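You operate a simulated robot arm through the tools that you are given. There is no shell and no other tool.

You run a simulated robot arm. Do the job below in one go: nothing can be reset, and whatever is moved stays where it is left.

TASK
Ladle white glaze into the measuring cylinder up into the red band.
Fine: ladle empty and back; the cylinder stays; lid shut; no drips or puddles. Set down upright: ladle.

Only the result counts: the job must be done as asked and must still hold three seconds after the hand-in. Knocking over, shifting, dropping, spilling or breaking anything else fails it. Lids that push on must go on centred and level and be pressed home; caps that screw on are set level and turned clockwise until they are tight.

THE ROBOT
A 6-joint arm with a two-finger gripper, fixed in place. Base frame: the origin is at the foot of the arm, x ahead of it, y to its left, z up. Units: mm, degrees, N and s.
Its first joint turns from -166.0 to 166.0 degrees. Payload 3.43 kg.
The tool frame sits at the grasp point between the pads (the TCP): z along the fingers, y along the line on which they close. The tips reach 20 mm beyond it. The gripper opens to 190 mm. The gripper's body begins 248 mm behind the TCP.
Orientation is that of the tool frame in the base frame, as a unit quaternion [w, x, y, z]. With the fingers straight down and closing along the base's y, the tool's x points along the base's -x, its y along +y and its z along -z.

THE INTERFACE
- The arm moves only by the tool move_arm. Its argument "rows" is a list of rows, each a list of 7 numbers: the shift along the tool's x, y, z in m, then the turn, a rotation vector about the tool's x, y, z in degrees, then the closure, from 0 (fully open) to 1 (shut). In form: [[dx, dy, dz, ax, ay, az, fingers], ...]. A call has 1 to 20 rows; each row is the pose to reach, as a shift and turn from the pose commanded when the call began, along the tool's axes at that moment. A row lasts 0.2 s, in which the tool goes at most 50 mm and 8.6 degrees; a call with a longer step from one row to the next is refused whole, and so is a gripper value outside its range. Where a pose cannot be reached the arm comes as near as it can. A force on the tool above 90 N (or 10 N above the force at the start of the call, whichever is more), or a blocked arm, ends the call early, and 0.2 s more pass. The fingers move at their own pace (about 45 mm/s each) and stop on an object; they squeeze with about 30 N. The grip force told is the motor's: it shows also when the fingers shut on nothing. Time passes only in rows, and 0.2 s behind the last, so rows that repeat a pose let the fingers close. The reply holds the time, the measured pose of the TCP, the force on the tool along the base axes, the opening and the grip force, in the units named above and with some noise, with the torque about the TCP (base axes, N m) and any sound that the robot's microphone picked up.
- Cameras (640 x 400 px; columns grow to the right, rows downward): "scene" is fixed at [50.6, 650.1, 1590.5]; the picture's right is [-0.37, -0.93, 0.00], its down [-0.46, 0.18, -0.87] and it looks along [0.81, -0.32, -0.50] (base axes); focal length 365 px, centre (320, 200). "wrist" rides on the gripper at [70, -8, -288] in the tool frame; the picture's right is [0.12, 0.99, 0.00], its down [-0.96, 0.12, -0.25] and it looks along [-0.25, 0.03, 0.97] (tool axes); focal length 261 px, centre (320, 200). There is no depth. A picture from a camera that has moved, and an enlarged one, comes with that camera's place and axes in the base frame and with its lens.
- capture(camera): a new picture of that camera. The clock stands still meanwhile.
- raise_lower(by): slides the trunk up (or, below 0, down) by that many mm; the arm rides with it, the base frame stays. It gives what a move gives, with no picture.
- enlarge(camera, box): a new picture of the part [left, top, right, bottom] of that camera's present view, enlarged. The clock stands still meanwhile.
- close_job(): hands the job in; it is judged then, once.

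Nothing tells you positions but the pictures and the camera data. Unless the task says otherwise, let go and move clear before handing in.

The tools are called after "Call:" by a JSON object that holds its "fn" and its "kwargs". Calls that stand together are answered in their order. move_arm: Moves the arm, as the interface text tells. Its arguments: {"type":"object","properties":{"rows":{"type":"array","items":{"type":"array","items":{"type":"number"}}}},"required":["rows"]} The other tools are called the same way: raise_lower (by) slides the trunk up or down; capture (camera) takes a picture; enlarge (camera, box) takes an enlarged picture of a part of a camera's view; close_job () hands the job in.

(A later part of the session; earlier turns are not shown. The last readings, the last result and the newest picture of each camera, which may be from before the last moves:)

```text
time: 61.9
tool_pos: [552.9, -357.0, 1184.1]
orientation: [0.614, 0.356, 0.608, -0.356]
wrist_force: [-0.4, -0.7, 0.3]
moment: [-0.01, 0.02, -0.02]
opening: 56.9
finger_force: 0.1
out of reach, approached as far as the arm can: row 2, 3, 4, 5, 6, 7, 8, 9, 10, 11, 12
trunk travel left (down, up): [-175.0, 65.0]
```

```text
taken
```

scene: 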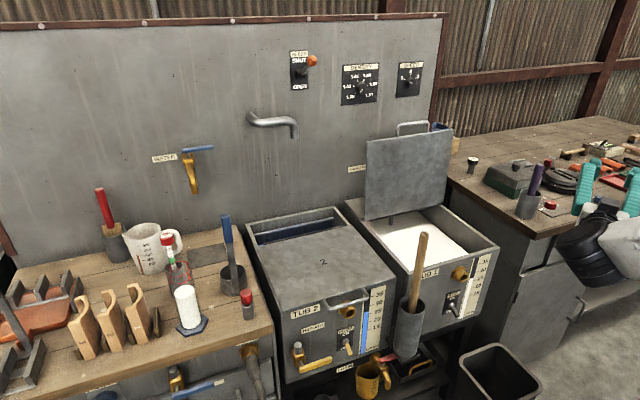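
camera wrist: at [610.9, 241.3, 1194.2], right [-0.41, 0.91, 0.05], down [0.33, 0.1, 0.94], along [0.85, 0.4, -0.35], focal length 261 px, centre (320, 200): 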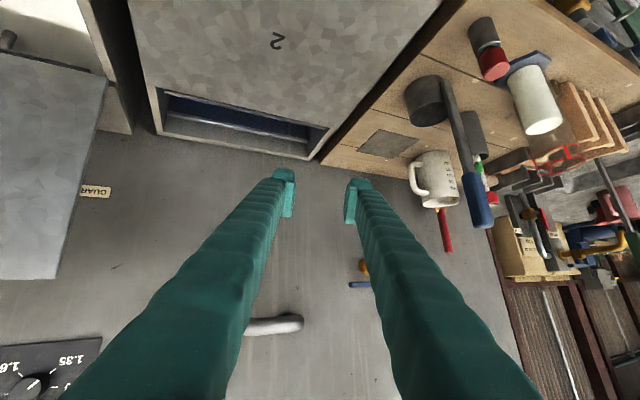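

The tool has come round to the right-hand side and the pose was reached exactly. Next I'll roll the gripper by −180° in two steps, so the wrist camera sits above and leaves room for the pouring rotation.

Call:
{"fn": "move_arm", "kwargs": {"rows": [[0, 0, 0, 0, 0, -8.2, 0.7], [0, 0, 0, 0, 0, -16.4, 0.7], [0, 0, 0, 0, 0, -24.6, 0.7], [0, 0, 0, 0, 0, -32.8, 0.7], [0, 0, 0, 0, 0, -41, 0.7], [0, 0, 0, 0, 0, -49.2, 0.7], [0, 0, 0, 0, 0, -57.4, 0.7], [0, 0, 0, 0, 0, -65.6, 0.7], [0, 0, 0, 0, 0, -73.8, 0.7], [0, 0, 0, 0, 0, -82, 0.7], [0, 0, 0, 0, 0, -90, 0.7], [0, 0, 0, 0, 0, -90, 0.7]]}}

Call:
{"fn": "move_arm", "kwargs": {"rows": [[0, 0, 0, 0, 0, -8.2, 0.7], [0, 0, 0, 0, 0, -16.4, 0.7], [0, 0, 0, 0, 0, -24.6, 0.7], [0, 0, 0, 0, 0, -32.8, 0.7], [0, 0, 0, 0, 0, -41, 0.7], [0, 0, 0, 0, 0, -49.2, 0.7], [0, 0, 0, 0, 0, -57.4, 0.7], [0, 0, 0, 0, 0, -65.6, 0.7], [0, 0, 0, 0, 0, -73.8, 0.7], [0, 0, 0, 0, 0, -82, 0.7], [0, 0, 0, 0, 0, -90, 0.7], [0, 0, 0, 0, 0, -90, 0.7]]}}

Call:
{"fn": "capture", "kwargs": {"camera": "wrist"}}

```text
time: 64.5
tool_pos: [553.6, -357.1, 1184.1]
orientation: [-0.183, 0.178, -0.681, 0.686]
wrist_force: [1.2, -0.3, 0.1]
moment: [0.02, 0.02, 0.0]
opening: 57.1
finger_force: 0.1
trunk travel left (down, up): [-175.0, 65.0]
```

```text
time: 67.3
tool_pos: [636.4, -287.2, 1172.7]
orientation: [0.133, 0.724, -0.18, 0.653]
wrist_force: [0.2, -0.8, -0.5]
moment: [-0.01, 0.0, 0.0]
opening: 57.2
finger_force: 0.1
out of reach, approached as far as the arm can: row 5, 6, 7, 8, 9, 10, 11, 12
trunk travel left (down, up): [-175.0, 65.0]
stopped in row 12: the arm was blocked; the commanded pose is now the measured one
```

```text
taken
camera wrist: at [387.9, -165.0, 1273.8], right [-0.42, -0.9, 0.08], down [-0.35, 0.08, -0.93], along [0.84, -0.42, -0.35], focal length 261 px, centre (320, 200)
```

wrist: 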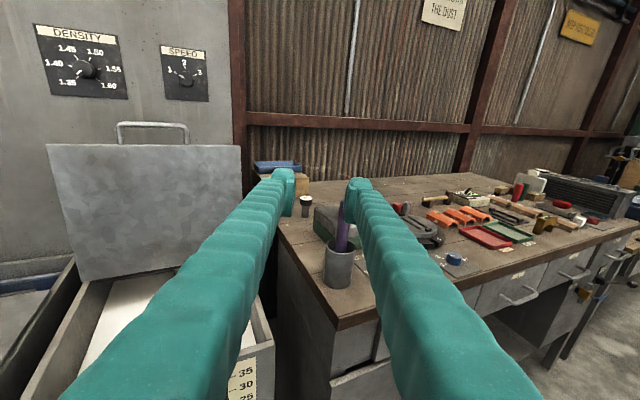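

I can now explain the behaviour: the wrist is on its other branch, bent upward, since the lid work. I'll roll back to the normal orientation and line the tool up with the arm's own plane (y=0, heading 0). From there I can pass straight through to the tool-down branch.

Call:
{"fn": "move_arm", "kwargs": {"rows": [[0, 0, 0, 0, 0, 8.2, 0.7], [0, 0, 0, 0, 0, 16.4, 0.7], [0, 0, 0, 0, 0, 24.6, 0.7], [0, 0, 0, 0, 0, 32.8, 0.7], [0, 0, 0, 0, 0, 41, 0.7], [0, 0, 0, 0, 0, 49.2, 0.7], [0, 0, 0, 0, 0, 57.4, 0.7], [0, 0, 0, 0, 0, 65.6, 0.7], [0, 0, 0, 0, 0, 73.8, 0.7], [0, 0, 0, 0, 0, 82, 0.7], [0, 0, 0, 0, 0, 90, 0.7], [0, 0, 0, 0, 0, 90, 0.7]]}}

Call:
{"fn": "move_arm", "kwargs": {"rows": [[-0.0246, 0.0026, -0.0039, -1.28, -2.03, 7.04, 0.7], [-0.0491, 0.0051, -0.0077, -2.57, -4.07, 14.1, 0.7], [-0.0737, 0.0077, -0.0116, -3.85, -6.1, 21.1, 0.7], [-0.0982, 0.0102, -0.0154, -5.13, -8.13, 28.2, 0.7], [-0.1228, 0.0128, -0.0193, -6.42, -10.2, 35.2, 0.7], [-0.1473, 0.0154, -0.0232, -7.7, -12.2, 42.25, 0.7], [-0.1719, 0.0179, -0.027, -8.98, -14.2, 49.3, 0.7], [-0.1964, 0.0205, -0.0309, -10.3, -16.3, 56.3, 0.7], [-0.221, 0.023, -0.0347, -11.55, -18.3, 63.4, 0.7], [-0.2455, 0.0256, -0.0386, -12.8, -20.3, 70.4, 0.7], [-0.2701, 0.0281, -0.0424, -14.1, -22.4, 77.5, 0.7], [-0.2946, 0.0307, -0.0463, -15.4, -24.4, 84.5, 0.7], [-0.2946, 0.0307, -0.0463, -15.4, -24.4, 84.5, 0.7]]}}

Call:
{"fn": "capture", "kwargs": {"camera": "scene"}}

```text
time: 69.9
tool_pos: [636.7, -289.3, 1172.9]
orientation: [0.367, -0.384, 0.639, -0.557]
wrist_force: [0.8, -0.1, -0.1]
moment: [-0.01, 0.01, -0.01]
opening: 56.9
finger_force: 0.1
trunk travel left (down, up): [-175.0, 65.0]
```

```text
time: 72.7
tool_pos: [740.8, -7.2, 1195.7]
orientation: [0.707, 0.003, 0.708, -0.003]
wrist_force: [-0.1, -0.3, -0.6]
moment: [-0.01, -0.05, 0.03]
opening: 56.9
finger_force: 0.0
out of reach, approached as far as the arm can: row 8, 9, 10, 11, 12, 13
trunk travel left (down, up): [-175.0, 65.0]
```

```text
taken
```

scene: 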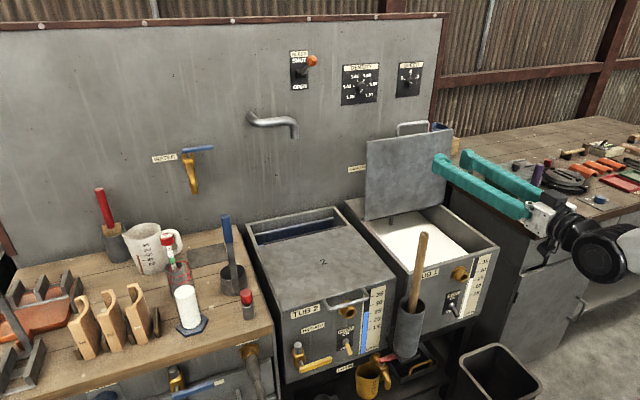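

The tool is now exactly in the arm's plane, heading straight ahead. I'll pitch it down to vertical within this plane, so the wrist passes cleanly through straight to the normal branch.

Call:
{"fn": "move_arm", "kwargs": {"rows": [[-0.0039, 0.0015, -0.0129, 0, 6.43, 0, 0.7], [-0.0077, 0.003, -0.0259, 0, 12.86, 0, 0.7], [-0.0116, 0.0045, -0.0388, 0, 19.29, 0, 0.7], [-0.0154, 0.006, -0.0517, 0, 25.71, 0, 0.7], [-0.0193, 0.007, -0.0646, 0, 32.14, 0, 0.7], [-0.0231, 0.007, -0.0776, 0, 38.57, 0, 0.7], [-0.027, 0.007, -0.0905, 0, 45, 0, 0.7], [-0.0309, 0.007, -0.1034, 0, 51.43, 0, 0.7], [-0.0347, 0.007, -0.1164, 0, 57.86, 0, 0.7], [-0.0386, 0.007, -0.1293, 0, 64.29, 0, 0.7], [-0.0424, 0.007, -0.1422, 0, 70.71, 0, 0.7], [-0.0463, 0.007, -0.1551, 0, 77.14, 0, 0.7], [-0.0501, 0.007, -0.1681, 0, 83.57, 0, 0.7], [-0.054, 0.007, -0.181, 0, 90, 0, 0.7], [-0.054, 0.007, -0.181, 0, 90, 0, 0.7]]}}

Call:
{"fn": "capture", "kwargs": {"camera": "scene"}}

```text
time: 75.9
tool_pos: [560.4, 1.6, 1249.0]
orientation: [0.001, 0.005, 1.0, -0.001]
wrist_force: [0.4, 0.5, -0.2]
moment: [0.0, 0.06, -0.01]
opening: 57.1
finger_force: 0.1
out of reach, approached as far as the arm can: row 3
trunk travel left (down, up): [-175.0, 65.0]
```

```text
taken
```

scene: 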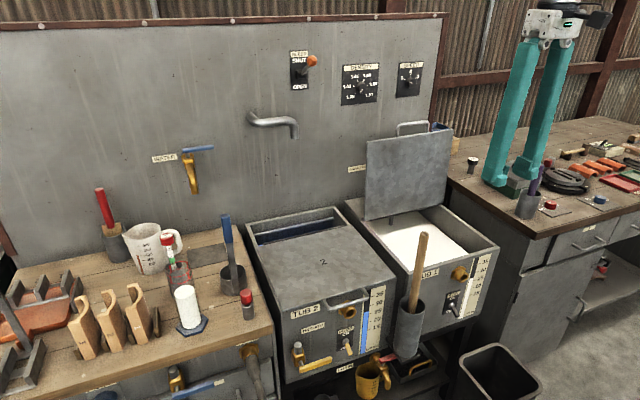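

The wrist is back on its normal branch, tool exactly vertical. I'll carry it over towards the bench while staying vertical, then pitch up facing the ladle handle.

Call:
{"fn": "move_arm", "kwargs": {"rows": [[0, 0.045, 0, 0, 0, 0, 0.7], [0, 0.09, 0, 0, 0, 0, 0.7], [0, 0.135, 0, 0, 0, 0, 0.7], [0, 0.18, 0, 0, 0, 0, 0.7], [0, 0.225, 0, 0, 0, 0, 0.7], [0, 0.27, 0, 0, 0, 0, 0.7], [0, 0.315, 0, 0, 0, 0, 0.7], [0, 0.36, 0, 0, 0, 0, 0.7], [0, 0.405, 0, 0, 0, 0, 0.7], [0, 0.45, 0, 0, 0, 0, 0.7], [0, 0.45, 0, 0, 0, 0, 0.7]]}}

Call:
{"fn": "move_arm", "kwargs": {"rows": [[-0.0127, 0.0104, 0.0046, 0, -4, 0, 0.7], [-0.0254, 0.0208, 0.0093, 0, -8, 0, 0.7], [-0.0381, 0.0312, 0.0139, 0, -12, 0, 0.7], [-0.0508, 0.0416, 0.0186, 0, -16, 0, 0.7], [-0.0635, 0.052, 0.0232, 0, -20, 0, 0.7], [-0.0762, 0.0624, 0.0279, 0, -24, 0, 0.7], [-0.0889, 0.0728, 0.0325, 0, -28, 0, 0.7], [-0.1016, 0.0832, 0.0371, 0, -32, 0, 0.7], [-0.1143, 0.0936, 0.0418, 0, -36, 0, 0.7], [-0.127, 0.104, 0.0465, 0, -40, 0, 0.7], [-0.127, 0.104, 0.0465, 0, -40, 0, 0.7]]}}

Call:
{"fn": "capture", "kwargs": {"camera": "wrist"}}

Call:
{"fn": "capture", "kwargs": {"camera": "scene"}}

```text
time: 78.3
tool_pos: [566.4, 451.4, 1248.4]
orientation: [0.001, 0.005, 1.0, -0.001]
wrist_force: [-0.3, 0.2, 0.0]
moment: [-0.08, 0.06, 0.02]
opening: 57.1
finger_force: 0.1
trunk travel left (down, up): [-175.0, 65.0]
```

```text
time: 80.7
tool_pos: [694.1, 553.5, 1201.9]
orientation: [0.344, 0.005, 0.939, -0.003]
wrist_force: [-0.1, -0.4, 0.5]
moment: [0.0, 0.01, 0.02]
opening: 57.0
finger_force: 0.1
trunk travel left (down, up): [-175.0, 65.0]
```

```text
taken
camera wrist: at [454.5, 547.6, 1375.3], right [-0.08, 0.99, -0.08], down [0.58, 0.11, 0.81], along [0.81, 0.02, -0.58], focal length 261 px, centre (320, 200)
```

wrist: 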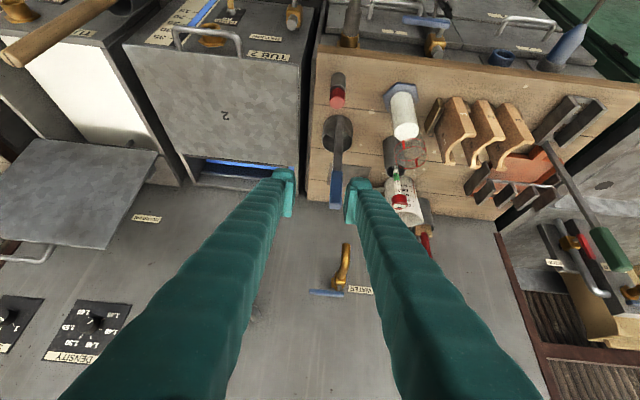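

```text
taken
```

scene: 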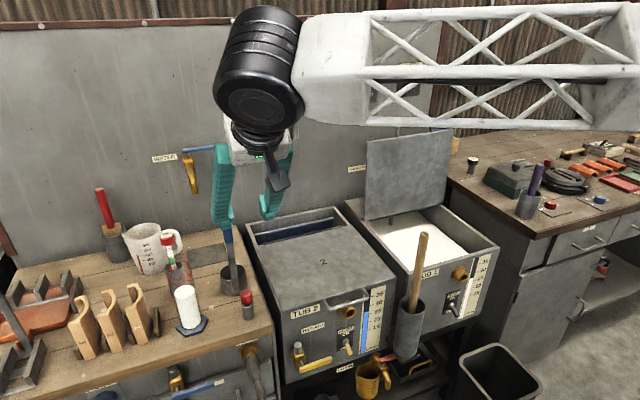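

The arm behaves perfectly in this branch, and the ladle is in front of the gripper. I'll enlarge the wrist view to fix the ladle's position and angle.

Call:
{"fn": "enlarge", "kwargs": {"camera": "wrist", "box": [290, 60, 450, 220]}}

Call:
{"fn": "enlarge", "kwargs": {"camera": "wrist", "box": [300, 90, 380, 220]}}

```text
2.50 times, centred on (370, 140) of wrist
camera zoom: at [454.5, 547.6, 1375.3], right [-0.08, 0.99, -0.08], down [0.58, 0.11, 0.81], along [0.81, 0.02, -0.58], focal length 652 px, centre (195, 350)
```

zoom: 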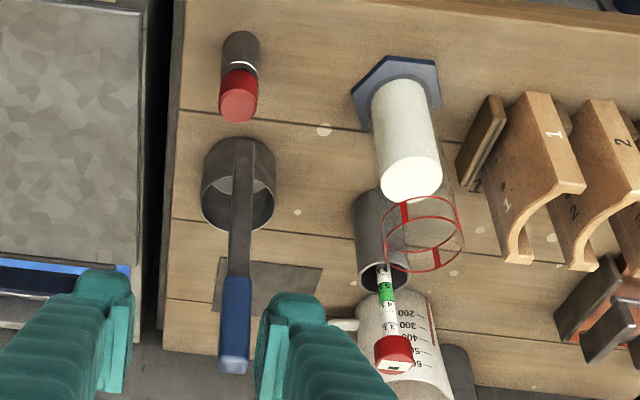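

```text
3.08 times, centred on (340, 155) of wrist
camera zoom: at [454.5, 547.6, 1375.3], right [-0.08, 0.99, -0.08], down [0.58, 0.11, 0.81], along [0.81, 0.02, -0.58], focal length 802 px, centre (258, 338)
```

zoom: 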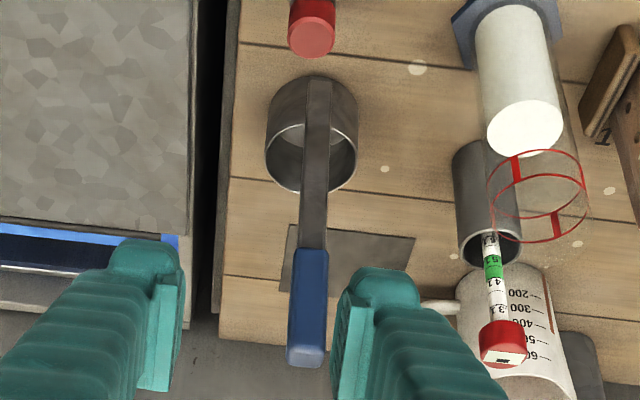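

The handle top is at about (821, 584, 1124), vertical, with the strap squarely facing the robot, so heading 0 suits the grip. I'll centre sideways first and then advance most of the way along the tool axis.

Call:
{"fn": "move_arm", "kwargs": {"rows": [[-0.007, 0.0107, 0.005, 0, 0, 0, 0.7], [-0.0141, 0.0214, 0.01, 0, 0, 0, 0.7], [-0.0212, 0.0321, 0.02, 0, 0, 0, 0.7], [-0.0212, 0.0321, 0.045, 0, 0, 0, 0.7], [-0.0212, 0.0321, 0.07, 0, 0, 0, 0.7], [-0.0212, 0.0321, 0.095, 0, 0, 0, 0.7], [-0.0212, 0.0321, 0.12, 0, 0, 0, 0.7], [-0.0212, 0.0321, 0.12, 0, 0, 0, 0.7]]}}

Call:
{"fn": "capture", "kwargs": {"camera": "wrist"}}

Call:
{"fn": "enlarge", "kwargs": {"camera": "scene", "box": [190, 150, 310, 310]}}

```text
time: 82.5
tool_pos: [788.4, 584.5, 1124.0]
orientation: [0.343, 0.004, 0.939, -0.003]
wrist_force: [-0.2, -0.2, -0.5]
moment: [-0.01, 0.0, 0.02]
opening: 57.0
finger_force: 0.1
trunk travel left (down, up): [-175.0, 65.0]
```

```text
taken
camera wrist: at [548.8, 579.4, 1297.7], right [-0.08, 0.99, -0.08], down [0.58, 0.11, 0.81], along [0.81, 0.02, -0.58], focal length 261 px, centre (320, 200)
```

wrist: 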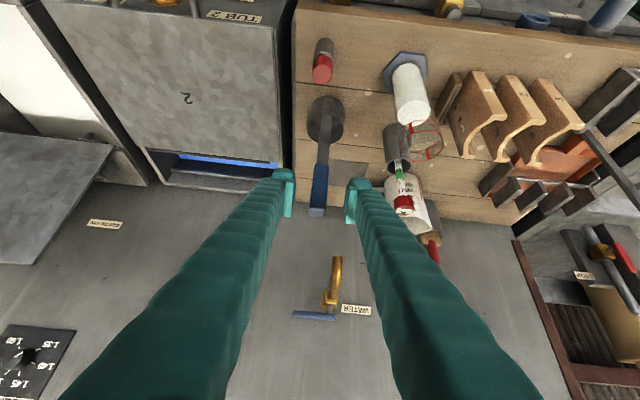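

```text
2.50 times, centred on (250, 230) of scene
camera zoom: at [50.6, 650.1, 1590.5], right [-0.37, -0.93, 0.0], down [-0.46, 0.18, -0.87], along [0.81, -0.32, -0.5], focal length 913 px, centre (495, 125)
```

zoom: 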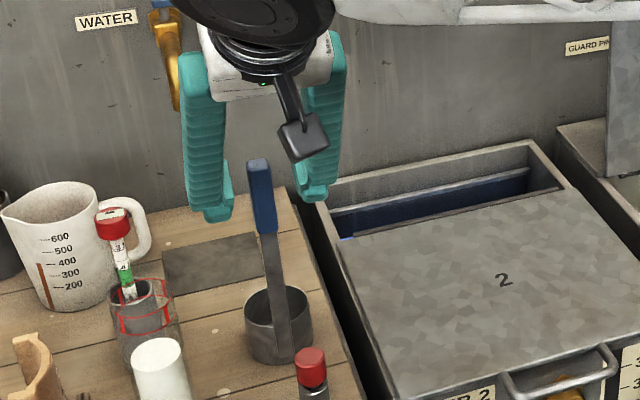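

The handle is centred between the fingers. I'll advance the last 50 mm and close gently.

Call:
{"fn": "move_arm", "kwargs": {"rows": [[0, 0, 0.013, 0, 0, 0, 0.7], [0, 0, 0.026, 0, 0, 0, 0.7], [0, 0, 0.039, 0, 0, 0, 0.7], [0, 0, 0.05, 0, 0, 0, 0.7], [0, 0, 0.05, 0, 0, 0, 0.7]]}}

Call:
{"fn": "enlarge", "kwargs": {"camera": "wrist", "box": [240, 80, 400, 240]}}

Call:
{"fn": "enlarge", "kwargs": {"camera": "scene", "box": [190, 150, 310, 310]}}

```text
time: 83.7
tool_pos: [820.4, 585.1, 1086.2]
orientation: [0.342, 0.005, 0.94, -0.004]
wrist_force: [-0.2, 0.1, 0.9]
moment: [0.04, -0.01, 0.0]
opening: 57.2
finger_force: 0.1
trunk travel left (down, up): [-175.0, 65.0]
```

```text
2.50 times, centred on (320, 160) of wrist
camera zoom: at [580.6, 578.3, 1259.4], right [-0.08, 0.99, -0.08], down [0.58, 0.11, 0.81], along [0.81, 0.02, -0.58], focal length 652 px, centre (320, 300)
```

zoom: 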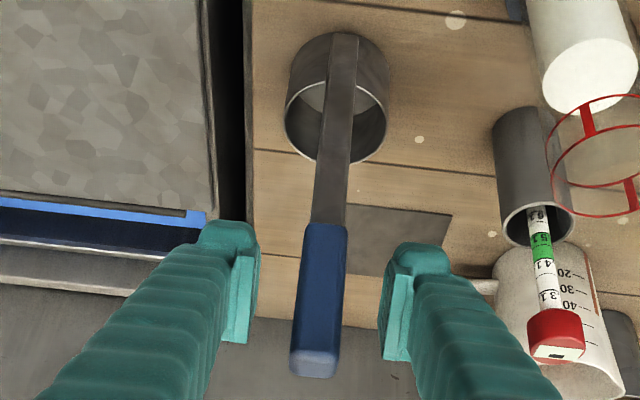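

```text
2.50 times, centred on (250, 230) of scene
camera zoom: at [50.6, 650.1, 1590.5], right [-0.37, -0.93, 0.0], down [-0.46, 0.18, -0.87], along [0.81, -0.32, -0.5], focal length 913 px, centre (495, 125)
```

zoom: 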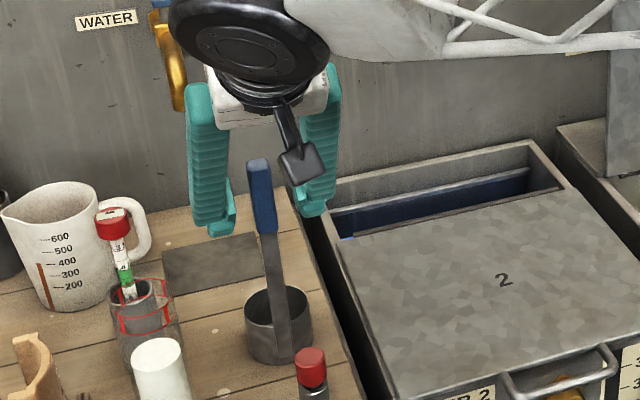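

The handle sits squarely between the pads. Closing the gripper.

Call:
{"fn": "move_arm", "kwargs": {"rows": [[0, 0, 0, 0, 0, 0, 0.8], [0, 0, 0, 0, 0, 0, 0.88], [0, 0, 0, 0, 0, 0, 1.0], [0, 0, 0, 0, 0, 0, 1.0], [0, 0, 0, 0, 0, 0, 1.0], [0, 0, 0, 0, 0, 0, 1.0]]}}

Call:
{"fn": "enlarge", "kwargs": {"camera": "wrist", "box": [240, 80, 400, 240]}}

Call:
{"fn": "enlarge", "kwargs": {"camera": "scene", "box": [190, 150, 310, 310]}}

```text
time: 85.1
tool_pos: [820.5, 585.0, 1086.6]
orientation: [0.344, 0.005, 0.939, -0.003]
wrist_force: [1.1, 0.3, -0.1]
moment: [-0.01, -0.01, 0.04]
opening: 21.1
finger_force: 29.8
trunk travel left (down, up): [-175.0, 65.0]
```

```text
2.50 times, centred on (320, 160) of wrist
camera zoom: at [580.6, 578.4, 1259.4], right [-0.08, 0.99, -0.08], down [0.58, 0.11, 0.81], along [0.81, 0.02, -0.58], focal length 652 px, centre (320, 300)
```

zoom: 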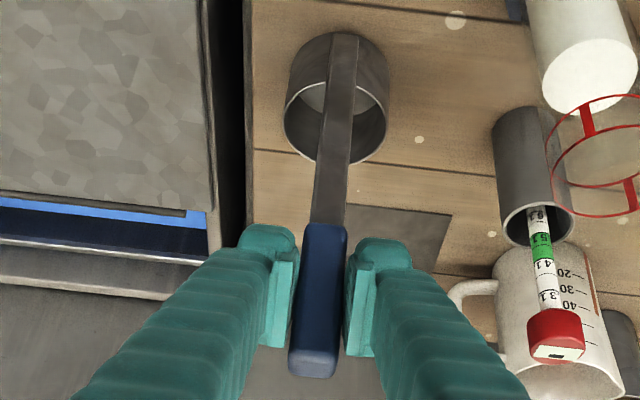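

```text
2.50 times, centred on (250, 230) of scene
camera zoom: at [50.6, 650.1, 1590.5], right [-0.37, -0.93, 0.0], down [-0.46, 0.18, -0.87], along [0.81, -0.32, -0.5], focal length 913 px, centre (495, 125)
```

zoom: 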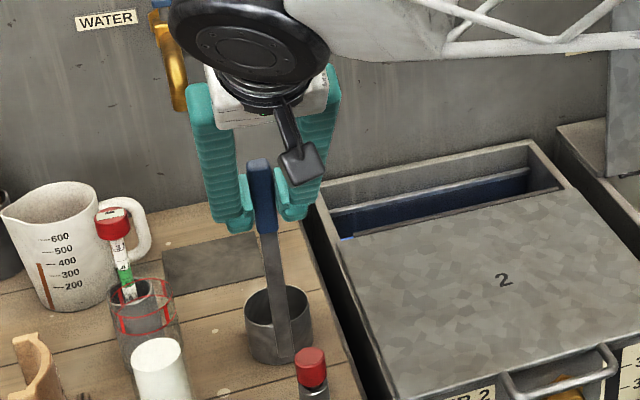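

The ladle handle is held (21 mm, 30 N). I'll note this pose for putting it back, and lift the ladle straight up 100 mm.

Call:
{"fn": "move_arm", "kwargs": {"rows": [[-0.0065, 0, -0.0076, 0, 0, 0, 1.0], [-0.0194, 0, -0.0229, 0, 0, 0, 1.0], [-0.0323, 0, -0.0382, 0, 0, 0, 1.0], [-0.0452, 0, -0.0534, 0, 0, 0, 1.0], [-0.0581, 0, -0.0687, 0, 0, 0, 1.0], [-0.0646, 0, -0.0763, 0, 0, 0, 1.0], [-0.0646, 0, -0.0763, 0, 0, 0, 1.0]]}}

Call:
{"fn": "capture", "kwargs": {"camera": "wrist"}}

Call:
{"fn": "capture", "kwargs": {"camera": "scene"}}

```text
time: 86.7
tool_pos: [820.2, 584.4, 1185.2]
orientation: [0.343, 0.005, 0.939, -0.003]
wrist_force: [-0.3, 1.0, -3.4]
moment: [0.03, 0.13, -0.04]
opening: 20.9
finger_force: 30.8
trunk travel left (down, up): [-175.0, 65.0]
```

```text
taken
camera wrist: at [581.5, 578.4, 1359.3], right [-0.08, 0.99, -0.08], down [0.58, 0.11, 0.81], along [0.81, 0.02, -0.58], focal length 261 px, centre (320, 200)
```

wrist: 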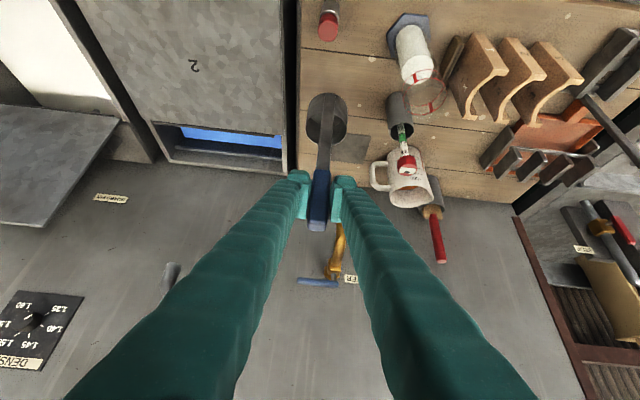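

```text
taken
```

scene: 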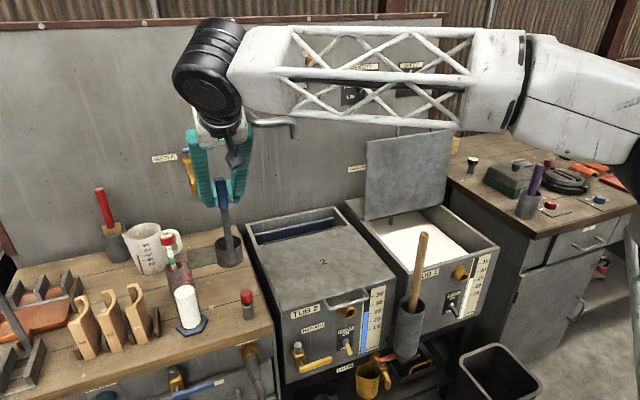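

The ladle weighs about 3.4 N and hangs upright. I'll carry it across, level and high, to above tub 1.

Call:
{"fn": "move_arm", "kwargs": {"rows": [[0, -0.03, 0, 0, 0, 0, 1.0], [0, -0.072, 0, 0, 0, 0, 1.0], [0, -0.116, 0, 0, 0, 0, 1.0], [0, -0.16, 0, 0, 0, 0, 1.0], [0, -0.204, 0, 0, 0, 0, 1.0], [0, -0.248, 0, 0, 0, 0, 1.0], [0, -0.292, 0, 0, 0, 0, 1.0], [0, -0.336, 0, 0, 0, 0, 1.0], [0, -0.38, 0, 0, 0, 0, 1.0], [0, -0.424, 0, 0, 0, 0, 1.0], [0, -0.468, 0, 0, 0, 0, 1.0], [0, -0.512, 0, 0, 0, 0, 1.0], [0, -0.556, 0, 0, 0, 0, 1.0], [0, -0.6, 0, 0, 0, 0, 1.0], [0, -0.64, 0, 0, 0, 0, 1.0], [0, -0.672, 0, 0, 0, 0, 1.0], [0, -0.69, 0, 0, 0, 0, 1.0], [0, -0.69, 0, 0, 0, 0, 1.0]]}}

Call:
{"fn": "capture", "kwargs": {"camera": "wrist"}}

Call:
{"fn": "capture", "kwargs": {"camera": "scene"}}

```text
time: 90.5
tool_pos: [812.7, -104.8, 1187.8]
orientation: [0.343, 0.004, 0.939, -0.002]
wrist_force: [0.4, -1.1, -3.4]
moment: [0.02, 0.12, -0.04]
opening: 20.9
finger_force: 29.7
trunk travel left (down, up): [-175.0, 65.0]
```

```text
taken
camera wrist: at [573.3, -111.6, 1360.9], right [-0.08, 0.99, -0.08], down [0.58, 0.11, 0.81], along [0.81, 0.02, -0.58], focal length 261 px, centre (320, 200)
```

wrist: 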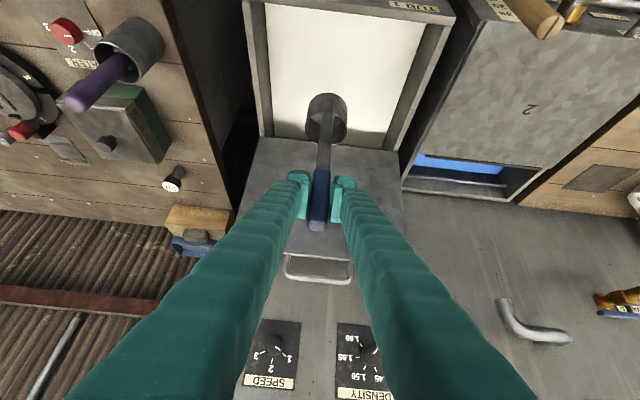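

```text
taken
```

scene: 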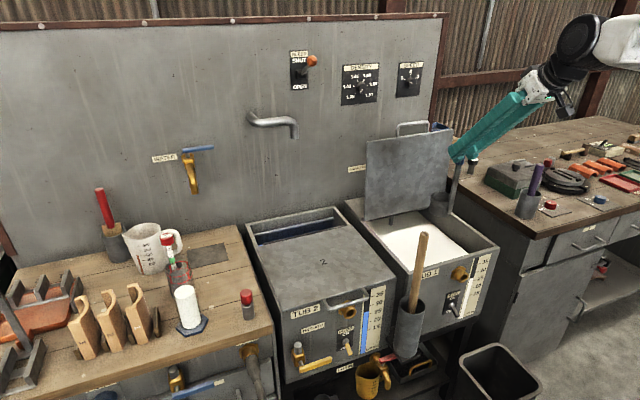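

The ladle hangs over the open tub. I'll turn it about its own axis so the arm has a comfortable wrist angle for lowering.

Call:
{"fn": "move_arm", "kwargs": {"rows": [[-0.0036, -0.0013, 0.003, -3.23, 0, -3.81, 1.0], [-0.0072, -0.0027, 0.006, -6.45, 0, -7.63, 1.0], [-0.0107, -0.004, 0.0091, -9.68, 0, -11.4, 1.0], [-0.0143, -0.0054, 0.0121, -12.9, 0, -15.25, 1.0], [-0.0179, -0.0067, 0.0151, -16.1, 0, -19.1, 1.0], [-0.0215, -0.0081, 0.0181, -19.35, 0, -22.9, 1.0], [-0.025, -0.0094, 0.0212, -22.6, 0, -26.7, 1.0], [-0.0286, -0.0108, 0.0242, -25.8, 0, -30.5, 1.0], [-0.0286, -0.0108, 0.0242, -25.8, 0, -30.5, 1.0]]}}

Call:
{"fn": "capture", "kwargs": {"camera": "wrist"}}

Call:
{"fn": "capture", "kwargs": {"camera": "scene"}}

```text
time: 92.5
tool_pos: [849.9, -117.4, 1186.4]
orientation: [0.323, -0.317, 0.884, 0.116]
wrist_force: [-0.3, -0.4, -3.3]
moment: [-0.01, 0.11, 0.02]
opening: 21.0
finger_force: 29.9
trunk travel left (down, up): [-175.0, 65.0]
```

```text
taken
camera wrist: at [671.5, -276.2, 1360.5], right [-0.7, 0.71, -0.08], down [0.37, 0.46, 0.81], along [0.61, 0.54, -0.58], focal length 261 px, centre (320, 200)
```

wrist: 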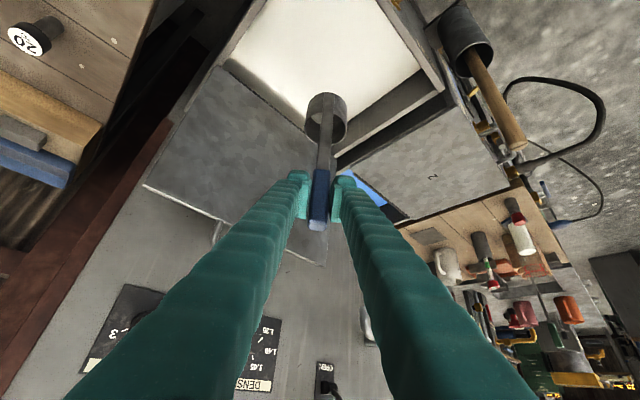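

```text
taken
```

scene: 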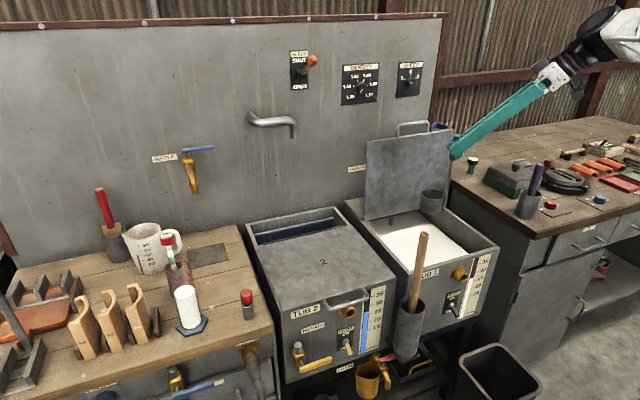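

The ladle is over the tub with the arm to its right. I'll lower it to just above the glaze surface and look.

Call:
{"fn": "move_arm", "kwargs": {"rows": [[0.0129, 0, 0.0153, 0, 0, 0, 1.0], [0.0258, 0, 0.0306, 0, 0, 0, 1.0], [0.0387, 0, 0.0458, 0, 0, 0, 1.0], [0.0516, 0, 0.0611, 0, 0, 0, 1.0], [0.0645, 0, 0.0764, 0, 0, 0, 1.0], [0.0773, 0, 0.0917, 0, 0, 0, 1.0], [0.0902, 0, 0.107, 0, 0, 0, 1.0], [0.1031, 0, 0.1222, 0, 0, 0, 1.0], [0.1128, 0, 0.1337, 0, 0, 0, 1.0], [0.1128, 0, 0.1337, 0, 0, 0, 1.0]]}}

Call:
{"fn": "enlarge", "kwargs": {"camera": "scene", "box": [360, 170, 510, 300]}}

Call:
{"fn": "enlarge", "kwargs": {"camera": "wrist", "box": [220, 40, 420, 240]}}

```text
time: 94.7
tool_pos: [850.0, -118.2, 1011.0]
orientation: [0.323, -0.317, 0.885, 0.115]
wrist_force: [-0.6, -0.9, -2.6]
moment: [-0.06, 0.11, 0.0]
opening: 21.2
finger_force: 30.4
trunk travel left (down, up): [-175.0, 65.0]
```

```text
3.08 times, centred on (435, 235) of scene
camera zoom: at [50.6, 650.1, 1590.5], right [-0.37, -0.93, 0.0], down [-0.46, 0.18, -0.87], along [0.81, -0.32, -0.5], focal length 1124 px, centre (-34, 92)
```

zoom: 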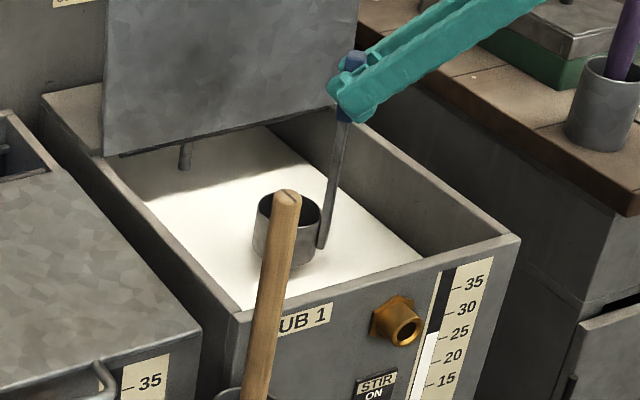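

```text
2.00 times, centred on (320, 140) of wrist
camera zoom: at [670.9, -276.4, 1184.8], right [-0.7, 0.71, -0.08], down [0.37, 0.46, 0.81], along [0.61, 0.54, -0.58], focal length 521 px, centre (320, 320)
```

zoom: 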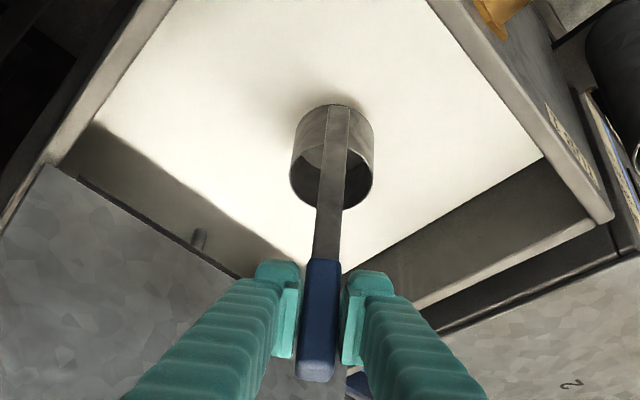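

The cup bottom is just above the glaze. I'll lower into it slowly, about 50 mm, and look again.

Call:
{"fn": "move_arm", "kwargs": {"rows": [[0.0045, 0, 0.0053, 0, 0, 0, 1.0], [0.009, 0, 0.0107, 0, 0, 0, 1.0], [0.0135, 0, 0.016, 0, 0, 0, 1.0], [0.018, 0, 0.0214, 0, 0, 0, 1.0], [0.0226, 0, 0.0267, 0, 0, 0, 1.0], [0.0271, 0, 0.0321, 0, 0, 0, 1.0], [0.0316, 0, 0.0374, 0, 0, 0, 1.0], [0.0316, 0, 0.0374, 0, 0, 0, 1.0]]}}

Call:
{"fn": "enlarge", "kwargs": {"camera": "scene", "box": [400, 190, 480, 270]}}

Call:
{"fn": "enlarge", "kwargs": {"camera": "wrist", "box": [240, 60, 400, 220]}}

```text
time: 96.5
tool_pos: [851.2, -116.0, 962.0]
orientation: [0.323, -0.317, 0.884, 0.115]
wrist_force: [0.7, 0.2, -2.1]
moment: [-0.07, 0.08, 0.02]
opening: 20.9
finger_force: 30.3
trunk travel left (down, up): [-175.0, 65.0]
```

```text
5.00 times, centred on (440, 230) of scene
camera zoom: at [50.6, 650.1, 1590.5], right [-0.37, -0.93, 0.0], down [-0.46, 0.18, -0.87], along [0.81, -0.32, -0.5], focal length 1827 px, centre (-280, 50)
```

zoom: 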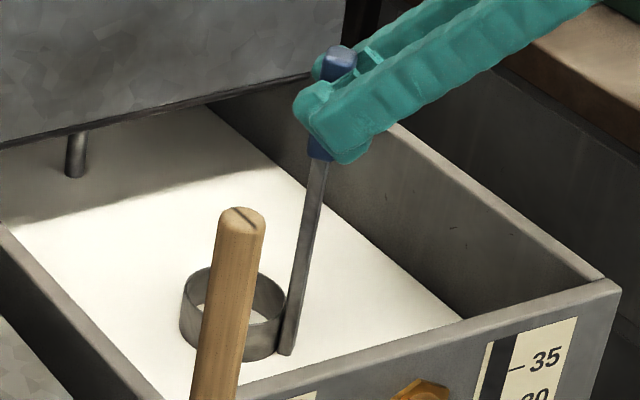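

```text
2.50 times, centred on (320, 140) of wrist
camera zoom: at [671.4, -275.9, 1136.5], right [-0.7, 0.71, -0.08], down [0.37, 0.46, 0.81], along [0.61, 0.54, -0.58], focal length 652 px, centre (320, 350)
```

zoom: 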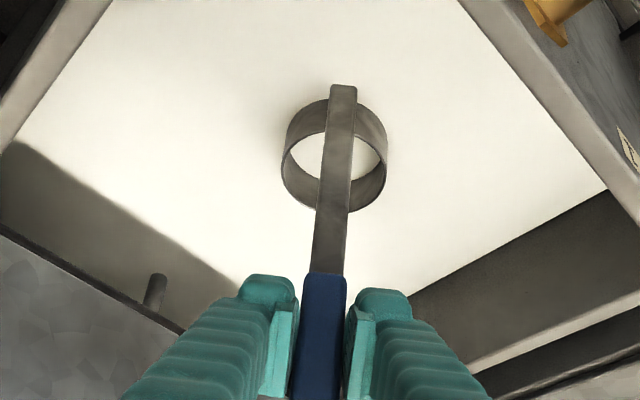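

The glaze surface is around z≈750 and the cup rim is still about 35 mm above it. I'll lower further until the rim goes under.

Call:
{"fn": "move_arm", "kwargs": {"rows": [[0.0045, 0, 0.0053, 0, 0, 0, 1.0], [0.009, 0, 0.0107, 0, 0, 0, 1.0], [0.0135, 0, 0.016, 0, 0, 0, 1.0], [0.018, 0, 0.0214, 0, 0, 0, 1.0], [0.0226, 0, 0.0267, 0, 0, 0, 1.0], [0.0271, 0, 0.0321, 0, 0, 0, 1.0], [0.0303, 0, 0.0359, 0, 0, 0, 1.0], [0.0303, 0, 0.0359, 0, 0, 0, 1.0], [0.0303, 0, 0.0359, 0, 0, 0, 1.0]]}}

Call:
{"fn": "enlarge", "kwargs": {"camera": "scene", "box": [400, 190, 480, 270]}}

Call:
{"fn": "enlarge", "kwargs": {"camera": "wrist", "box": [240, 60, 400, 220]}}

```text
time: 98.5
tool_pos: [850.9, -117.6, 916.4]
orientation: [0.322, -0.318, 0.884, 0.116]
wrist_force: [0.7, -0.3, -3.2]
moment: [-0.12, 0.18, -0.02]
opening: 21.1
finger_force: 30.6
trunk travel left (down, up): [-175.0, 65.0]
```

```text
5.00 times, centred on (440, 230) of scene
camera zoom: at [50.6, 650.1, 1590.5], right [-0.37, -0.93, 0.0], down [-0.46, 0.18, -0.87], along [0.81, -0.32, -0.5], focal length 1827 px, centre (-280, 50)
```

zoom: 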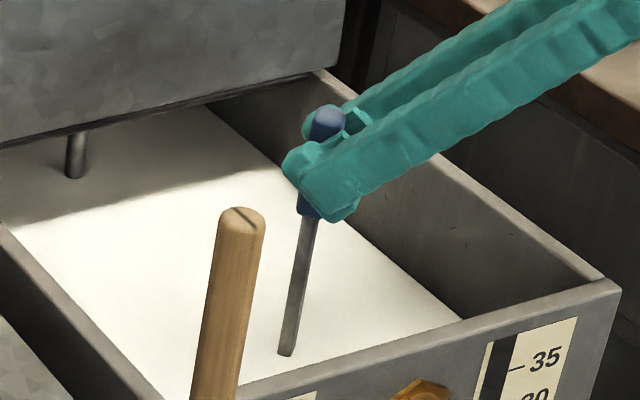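

```text
2.50 times, centred on (320, 140) of wrist
camera zoom: at [671.2, -276.2, 1090.1], right [-0.7, 0.71, -0.08], down [0.37, 0.46, 0.81], along [0.61, 0.54, -0.58], focal length 652 px, centre (320, 350)
```

zoom: 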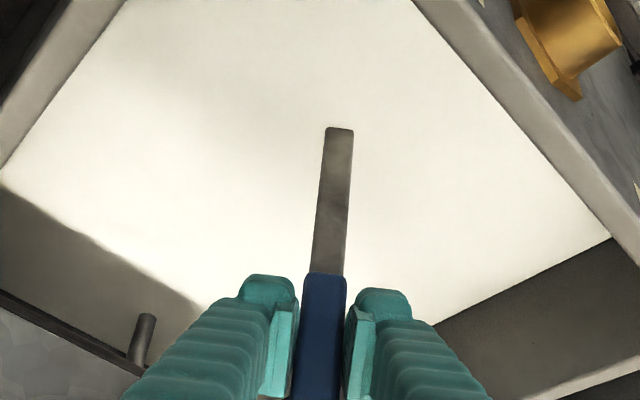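

The cup is fully submerged, and the force suggests it has filled. I'll raise it slowly, keeping it level, until it clears the surface.

Call:
{"fn": "move_arm", "kwargs": {"rows": [[-0.0045, 0, -0.0053, 0, 0, 0, 1.0], [-0.009, 0, -0.0107, 0, 0, 0, 1.0], [-0.0135, 0, -0.016, 0, 0, 0, 1.0], [-0.018, 0, -0.0214, 0, 0, 0, 1.0], [-0.0226, 0, -0.0267, 0, 0, 0, 1.0], [-0.0271, 0, -0.0321, 0, 0, 0, 1.0], [-0.0316, 0, -0.0374, 0, 0, 0, 1.0], [-0.0361, 0, -0.0428, 0, 0, 0, 1.0], [-0.0419, 0, -0.0497, 0, 0, 0, 1.0], [-0.0477, 0, -0.0565, 0, 0, 0, 1.0], [-0.0542, 0, -0.0642, 0, 0, 0, 1.0], [-0.0606, 0, -0.0718, 0, 0, 0, 1.0], [-0.0645, 0, -0.0764, 0, 0, 0, 1.0], [-0.0645, 0, -0.0764, 0, 0, 0, 1.0], [-0.0645, 0, -0.0764, 0, 0, 0, 1.0]]}}

Call:
{"fn": "enlarge", "kwargs": {"camera": "scene", "box": [400, 190, 480, 270]}}

Call:
{"fn": "enlarge", "kwargs": {"camera": "wrist", "box": [240, 60, 400, 220]}}

```text
time: 101.7
tool_pos: [849.2, -117.3, 1016.3]
orientation: [0.322, -0.317, 0.884, 0.116]
wrist_force: [0.1, 0.4, -3.4]
moment: [-0.15, 0.11, -0.02]
opening: 20.8
finger_force: 29.8
trunk travel left (down, up): [-175.0, 65.0]
```

```text
5.00 times, centred on (440, 230) of scene
camera zoom: at [50.6, 650.1, 1590.5], right [-0.37, -0.93, 0.0], down [-0.46, 0.18, -0.87], along [0.81, -0.32, -0.5], focal length 1827 px, centre (-280, 50)
```

zoom: 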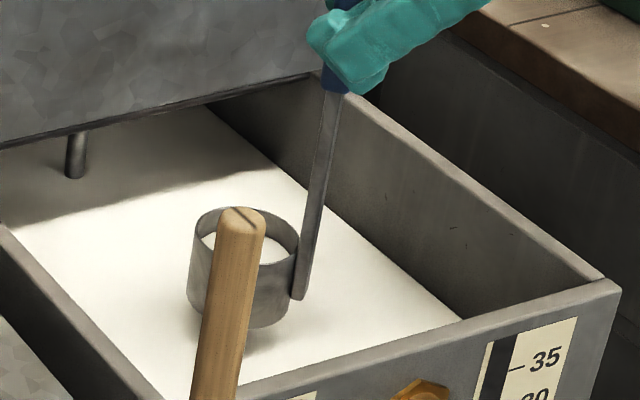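

```text
2.50 times, centred on (320, 140) of wrist
camera zoom: at [670.9, -276.1, 1189.9], right [-0.7, 0.71, -0.08], down [0.37, 0.46, 0.81], along [0.61, 0.54, -0.58], focal length 652 px, centre (320, 350)
```

zoom: 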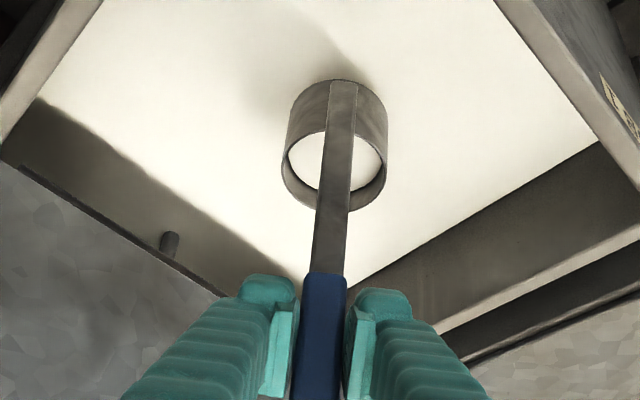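

The ladle came up about two-thirds full of white glaze. I'll let it drain over the tub for a few seconds, and meanwhile zoom in on the measuring cylinder to measure it.

Call:
{"fn": "move_arm", "kwargs": {"rows": [[0, 0, 0, 0, 0, 0, 1.0], [0, 0, 0, 0, 0, 0, 1.0], [0, 0, 0, 0, 0, 0, 1.0], [0, 0, 0, 0, 0, 0, 1.0], [0, 0, 0, 0, 0, 0, 1.0], [0, 0, 0, 0, 0, 0, 1.0], [0, 0, 0, 0, 0, 0, 1.0], [0, 0, 0, 0, 0, 0, 1.0], [0, 0, 0, 0, 0, 0, 1.0], [0, 0, 0, 0, 0, 0, 1.0], [0, 0, 0, 0, 0, 0, 1.0], [0, 0, 0, 0, 0, 0, 1.0], [0, 0, 0, 0, 0, 0, 1.0], [0, 0, 0, 0, 0, 0, 1.0], [0, 0, 0, 0, 0, 0, 1.0]]}}

Call:
{"fn": "enlarge", "kwargs": {"camera": "scene", "box": [155, 225, 215, 345]}}

Call:
{"fn": "enlarge", "kwargs": {"camera": "scene", "box": [160, 240, 205, 290]}}

Call:
{"fn": "enlarge", "kwargs": {"camera": "scene", "box": [400, 190, 480, 270]}}

```text
time: 104.9
tool_pos: [849.8, -116.4, 1015.8]
orientation: [0.322, -0.317, 0.884, 0.116]
wrist_force: [-0.1, -0.5, -3.9]
moment: [-0.12, 0.12, 0.0]
opening: 21.1
finger_force: 30.2
trunk travel left (down, up): [-175.0, 65.0]
```

```text
3.33 times, centred on (185, 285) of scene
camera zoom: at [50.6, 650.1, 1590.5], right [-0.37, -0.93, 0.0], down [-0.46, 0.18, -0.87], along [0.81, -0.32, -0.5], focal length 1218 px, centre (770, -83)
```

zoom: 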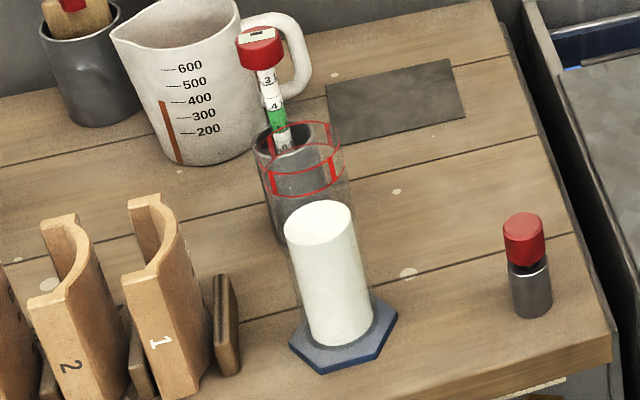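

```text
8.00 times, centred on (182, 265) of scene
camera zoom: at [50.6, 650.1, 1590.5], right [-0.37, -0.93, 0.0], down [-0.46, 0.18, -0.87], along [0.81, -0.32, -0.5], focal length 2923 px, centre (1420, -320)
```

zoom: 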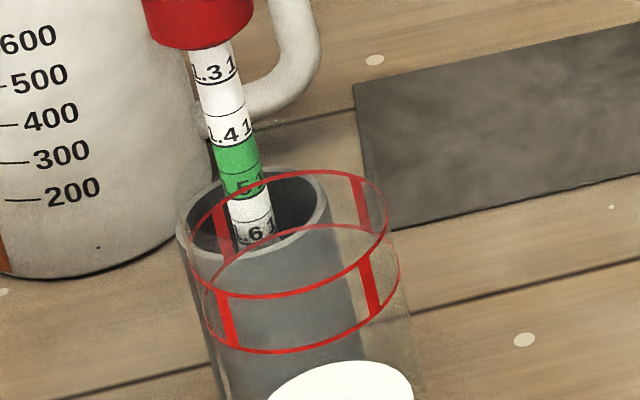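

```text
5.00 times, centred on (440, 230) of scene
camera zoom: at [50.6, 650.1, 1590.5], right [-0.37, -0.93, 0.0], down [-0.46, 0.18, -0.87], along [0.81, -0.32, -0.5], focal length 1827 px, centre (-280, 50)
```

zoom: 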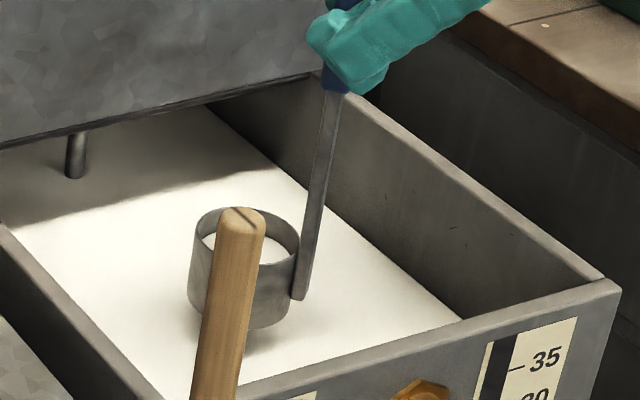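

The band runs roughly from z≈1015 to 1036, and the level is now at about 959, so most of this ladleful is needed. The ladle isn't dripping; I'll lift it straight up out of the tub, keeping it level.

Call:
{"fn": "move_arm", "kwargs": {"rows": [[-0.0064, 0, -0.0076, 0, 0, 0, 1.0], [-0.0193, 0, -0.0229, 0, 0, 0, 1.0], [-0.0355, 0, -0.042, 0, 0, 0, 1.0], [-0.0516, 0, -0.0611, 0, 0, 0, 1.0], [-0.0677, 0, -0.0802, 0, 0, 0, 1.0], [-0.0838, 0, -0.0993, 0, 0, 0, 1.0], [-0.0999, 0, -0.1184, 0, 0, 0, 1.0], [-0.116, 0, -0.1375, 0, 0, 0, 1.0], [-0.1322, 0, -0.1566, 0, 0, 0, 1.0], [-0.1444, 0, -0.1712, 0, 0, 0, 1.0], [-0.1508, 0, -0.1788, 0, 0, 0, 1.0], [-0.1508, 0, -0.1788, 0, 0, 0, 1.0]]}}

Call:
{"fn": "enlarge", "kwargs": {"camera": "wrist", "box": [240, 60, 400, 220]}}

Call:
{"fn": "enlarge", "kwargs": {"camera": "scene", "box": [390, 150, 490, 270]}}

```text
time: 107.5
tool_pos: [850.2, -116.8, 1250.3]
orientation: [0.323, -0.317, 0.884, 0.116]
wrist_force: [0.1, 0.7, -4.4]
moment: [-0.11, 0.16, -0.04]
opening: 21.0
finger_force: 30.2
trunk travel left (down, up): [-175.0, 65.0]
```

```text
2.50 times, centred on (320, 140) of wrist
camera zoom: at [670.9, -275.1, 1424.4], right [-0.7, 0.71, -0.08], down [0.37, 0.46, 0.81], along [0.61, 0.54, -0.58], focal length 652 px, centre (320, 350)
```

zoom: 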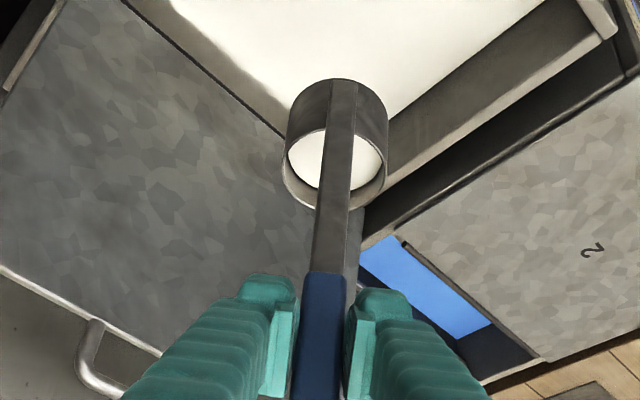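

```text
3.33 times, centred on (440, 210) of scene
camera zoom: at [50.6, 650.1, 1590.5], right [-0.37, -0.93, 0.0], down [-0.46, 0.18, -0.87], along [0.81, -0.32, -0.5], focal length 1218 px, centre (-80, 167)
```

zoom: 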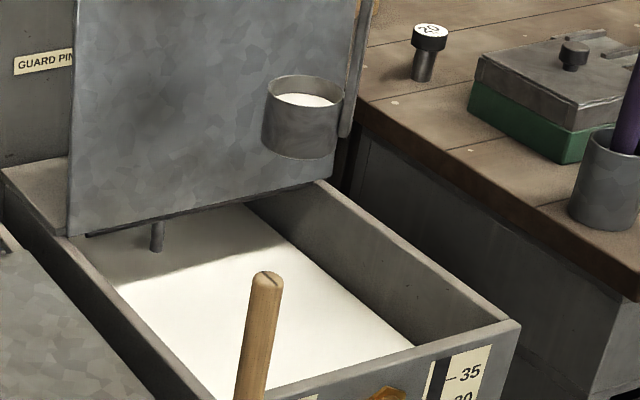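

The ladle is about three-quarters full and clean. I'll carry it smoothly, level, across to the bench side, turning its heading to 20° for the pour.

Call:
{"fn": "move_arm", "kwargs": {"rows": [[-0.0039, 0.0078, 0.0025, 0.19, 0, 0.22, 1.0], [-0.0118, 0.0233, 0.0076, 0.57, 0, 0.67, 1.0], [-0.0236, 0.0466, 0.0152, 1.13, 0, 1.34, 1.0], [-0.0381, 0.0751, 0.0245, 1.82, 0, 2.16, 1.0], [-0.0538, 0.1062, 0.0347, 2.58, 0, 3.05, 1.0], [-0.0704, 0.1389, 0.0454, 3.37, 0, 3.99, 1.0], [-0.0874, 0.1725, 0.0564, 4.19, 0, 4.96, 1.0], [-0.105, 0.2072, 0.0677, 5.03, 0, 5.96, 1.0], [-0.1226, 0.242, 0.0791, 5.87, 0, 6.96, 1.0], [-0.1399, 0.2761, 0.0902, 6.7, 0, 7.94, 1.0], [-0.1575, 0.3109, 0.1016, 7.54, 0, 8.94, 1.0], [-0.1751, 0.3456, 0.1129, 8.38, 0, 9.94, 1.0], [-0.1922, 0.3792, 0.1239, 9.2, 0, 10.91, 1.0], [-0.2087, 0.4119, 0.1346, 9.99, 0, 11.85, 1.0], [-0.2244, 0.443, 0.1448, 10.75, 0, 12.74, 1.0], [-0.2389, 0.4715, 0.1541, 11.44, 0, 13.56, 1.0], [-0.2507, 0.4948, 0.1617, 12.0, 0, 14.23, 1.0], [-0.2586, 0.5103, 0.1668, 12.38, 0, 14.68, 1.0], [-0.2625, 0.5181, 0.1693, 12.57, 0, 14.9, 1.0], [-0.2625, 0.5181, 0.1693, 12.57, 0, 14.9, 1.0]]}}

Call:
{"fn": "capture", "kwargs": {"camera": "wrist"}}

Call:
{"fn": "capture", "kwargs": {"camera": "scene"}}

```text
time: 111.7
tool_pos: [762.1, 480.7, 1289.6]
orientation: [0.338, -0.162, 0.925, 0.058]
wrist_force: [-0.1, 0.6, -4.1]
moment: [-0.04, 0.13, -0.01]
opening: 20.8
finger_force: 30.3
trunk travel left (down, up): [-175.0, 65.0]
```

```text
taken
camera wrist: at [540.1, 391.2, 1463.2], right [-0.42, 0.9, -0.08], down [0.5, 0.31, 0.81], along [0.75, 0.3, -0.58], focal length 261 px, centre (320, 200)
```

wrist: 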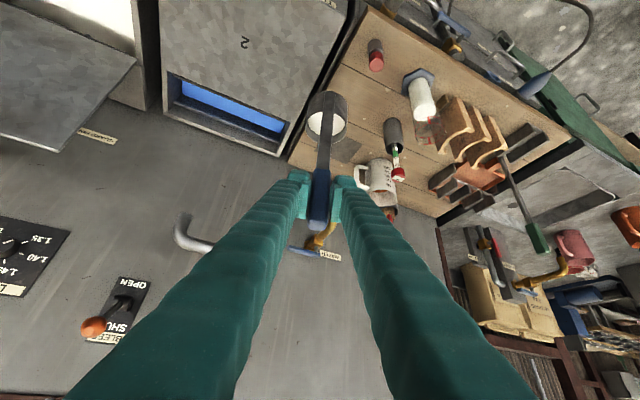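

```text
taken
```

scene: 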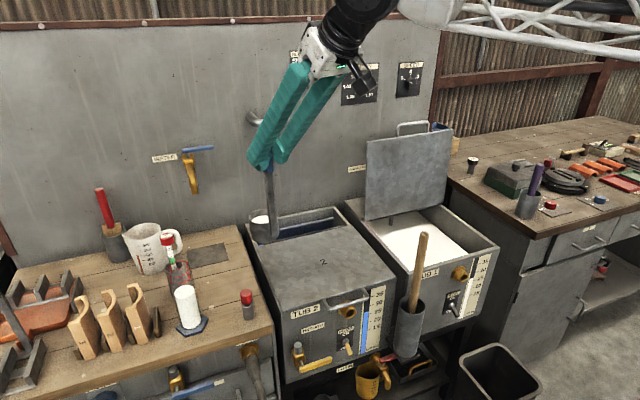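

The ladle is level beside the bench. I'll take a close wrist view of the cylinder here to pin down its mouth position.

Call:
{"fn": "enlarge", "kwargs": {"camera": "wrist", "box": [380, 50, 480, 150]}}

Call:
{"fn": "enlarge", "kwargs": {"camera": "wrist", "box": [270, 60, 390, 240]}}

```text
4.00 times, centred on (430, 100) of wrist
camera zoom: at [540.1, 391.2, 1463.2], right [-0.42, 0.9, -0.08], down [0.5, 0.31, 0.81], along [0.75, 0.3, -0.58], focal length 1043 px, centre (-120, 600)
```

zoom: 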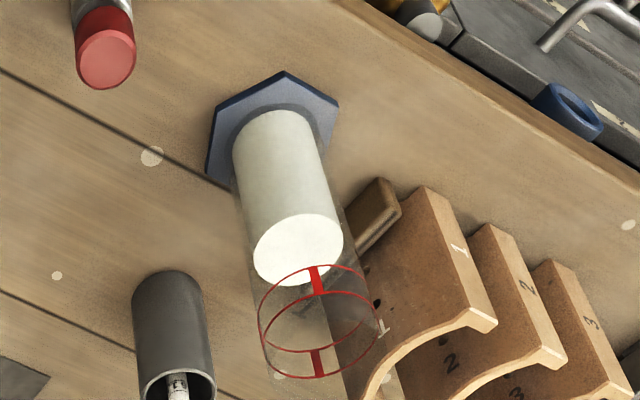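

```text
2.22 times, centred on (330, 150) of wrist
camera zoom: at [540.1, 391.2, 1463.2], right [-0.42, 0.9, -0.08], down [0.5, 0.31, 0.81], along [0.75, 0.3, -0.58], focal length 579 px, centre (298, 311)
```

zoom: 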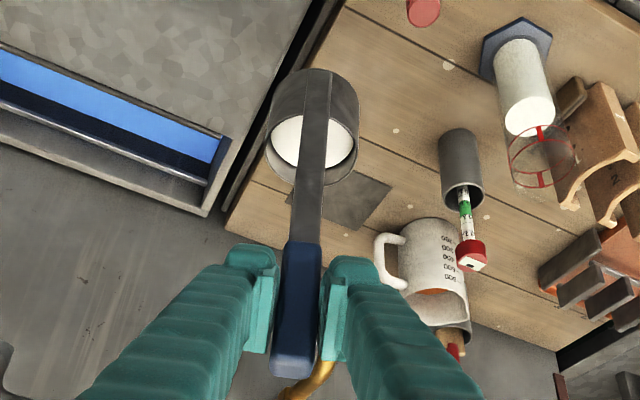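

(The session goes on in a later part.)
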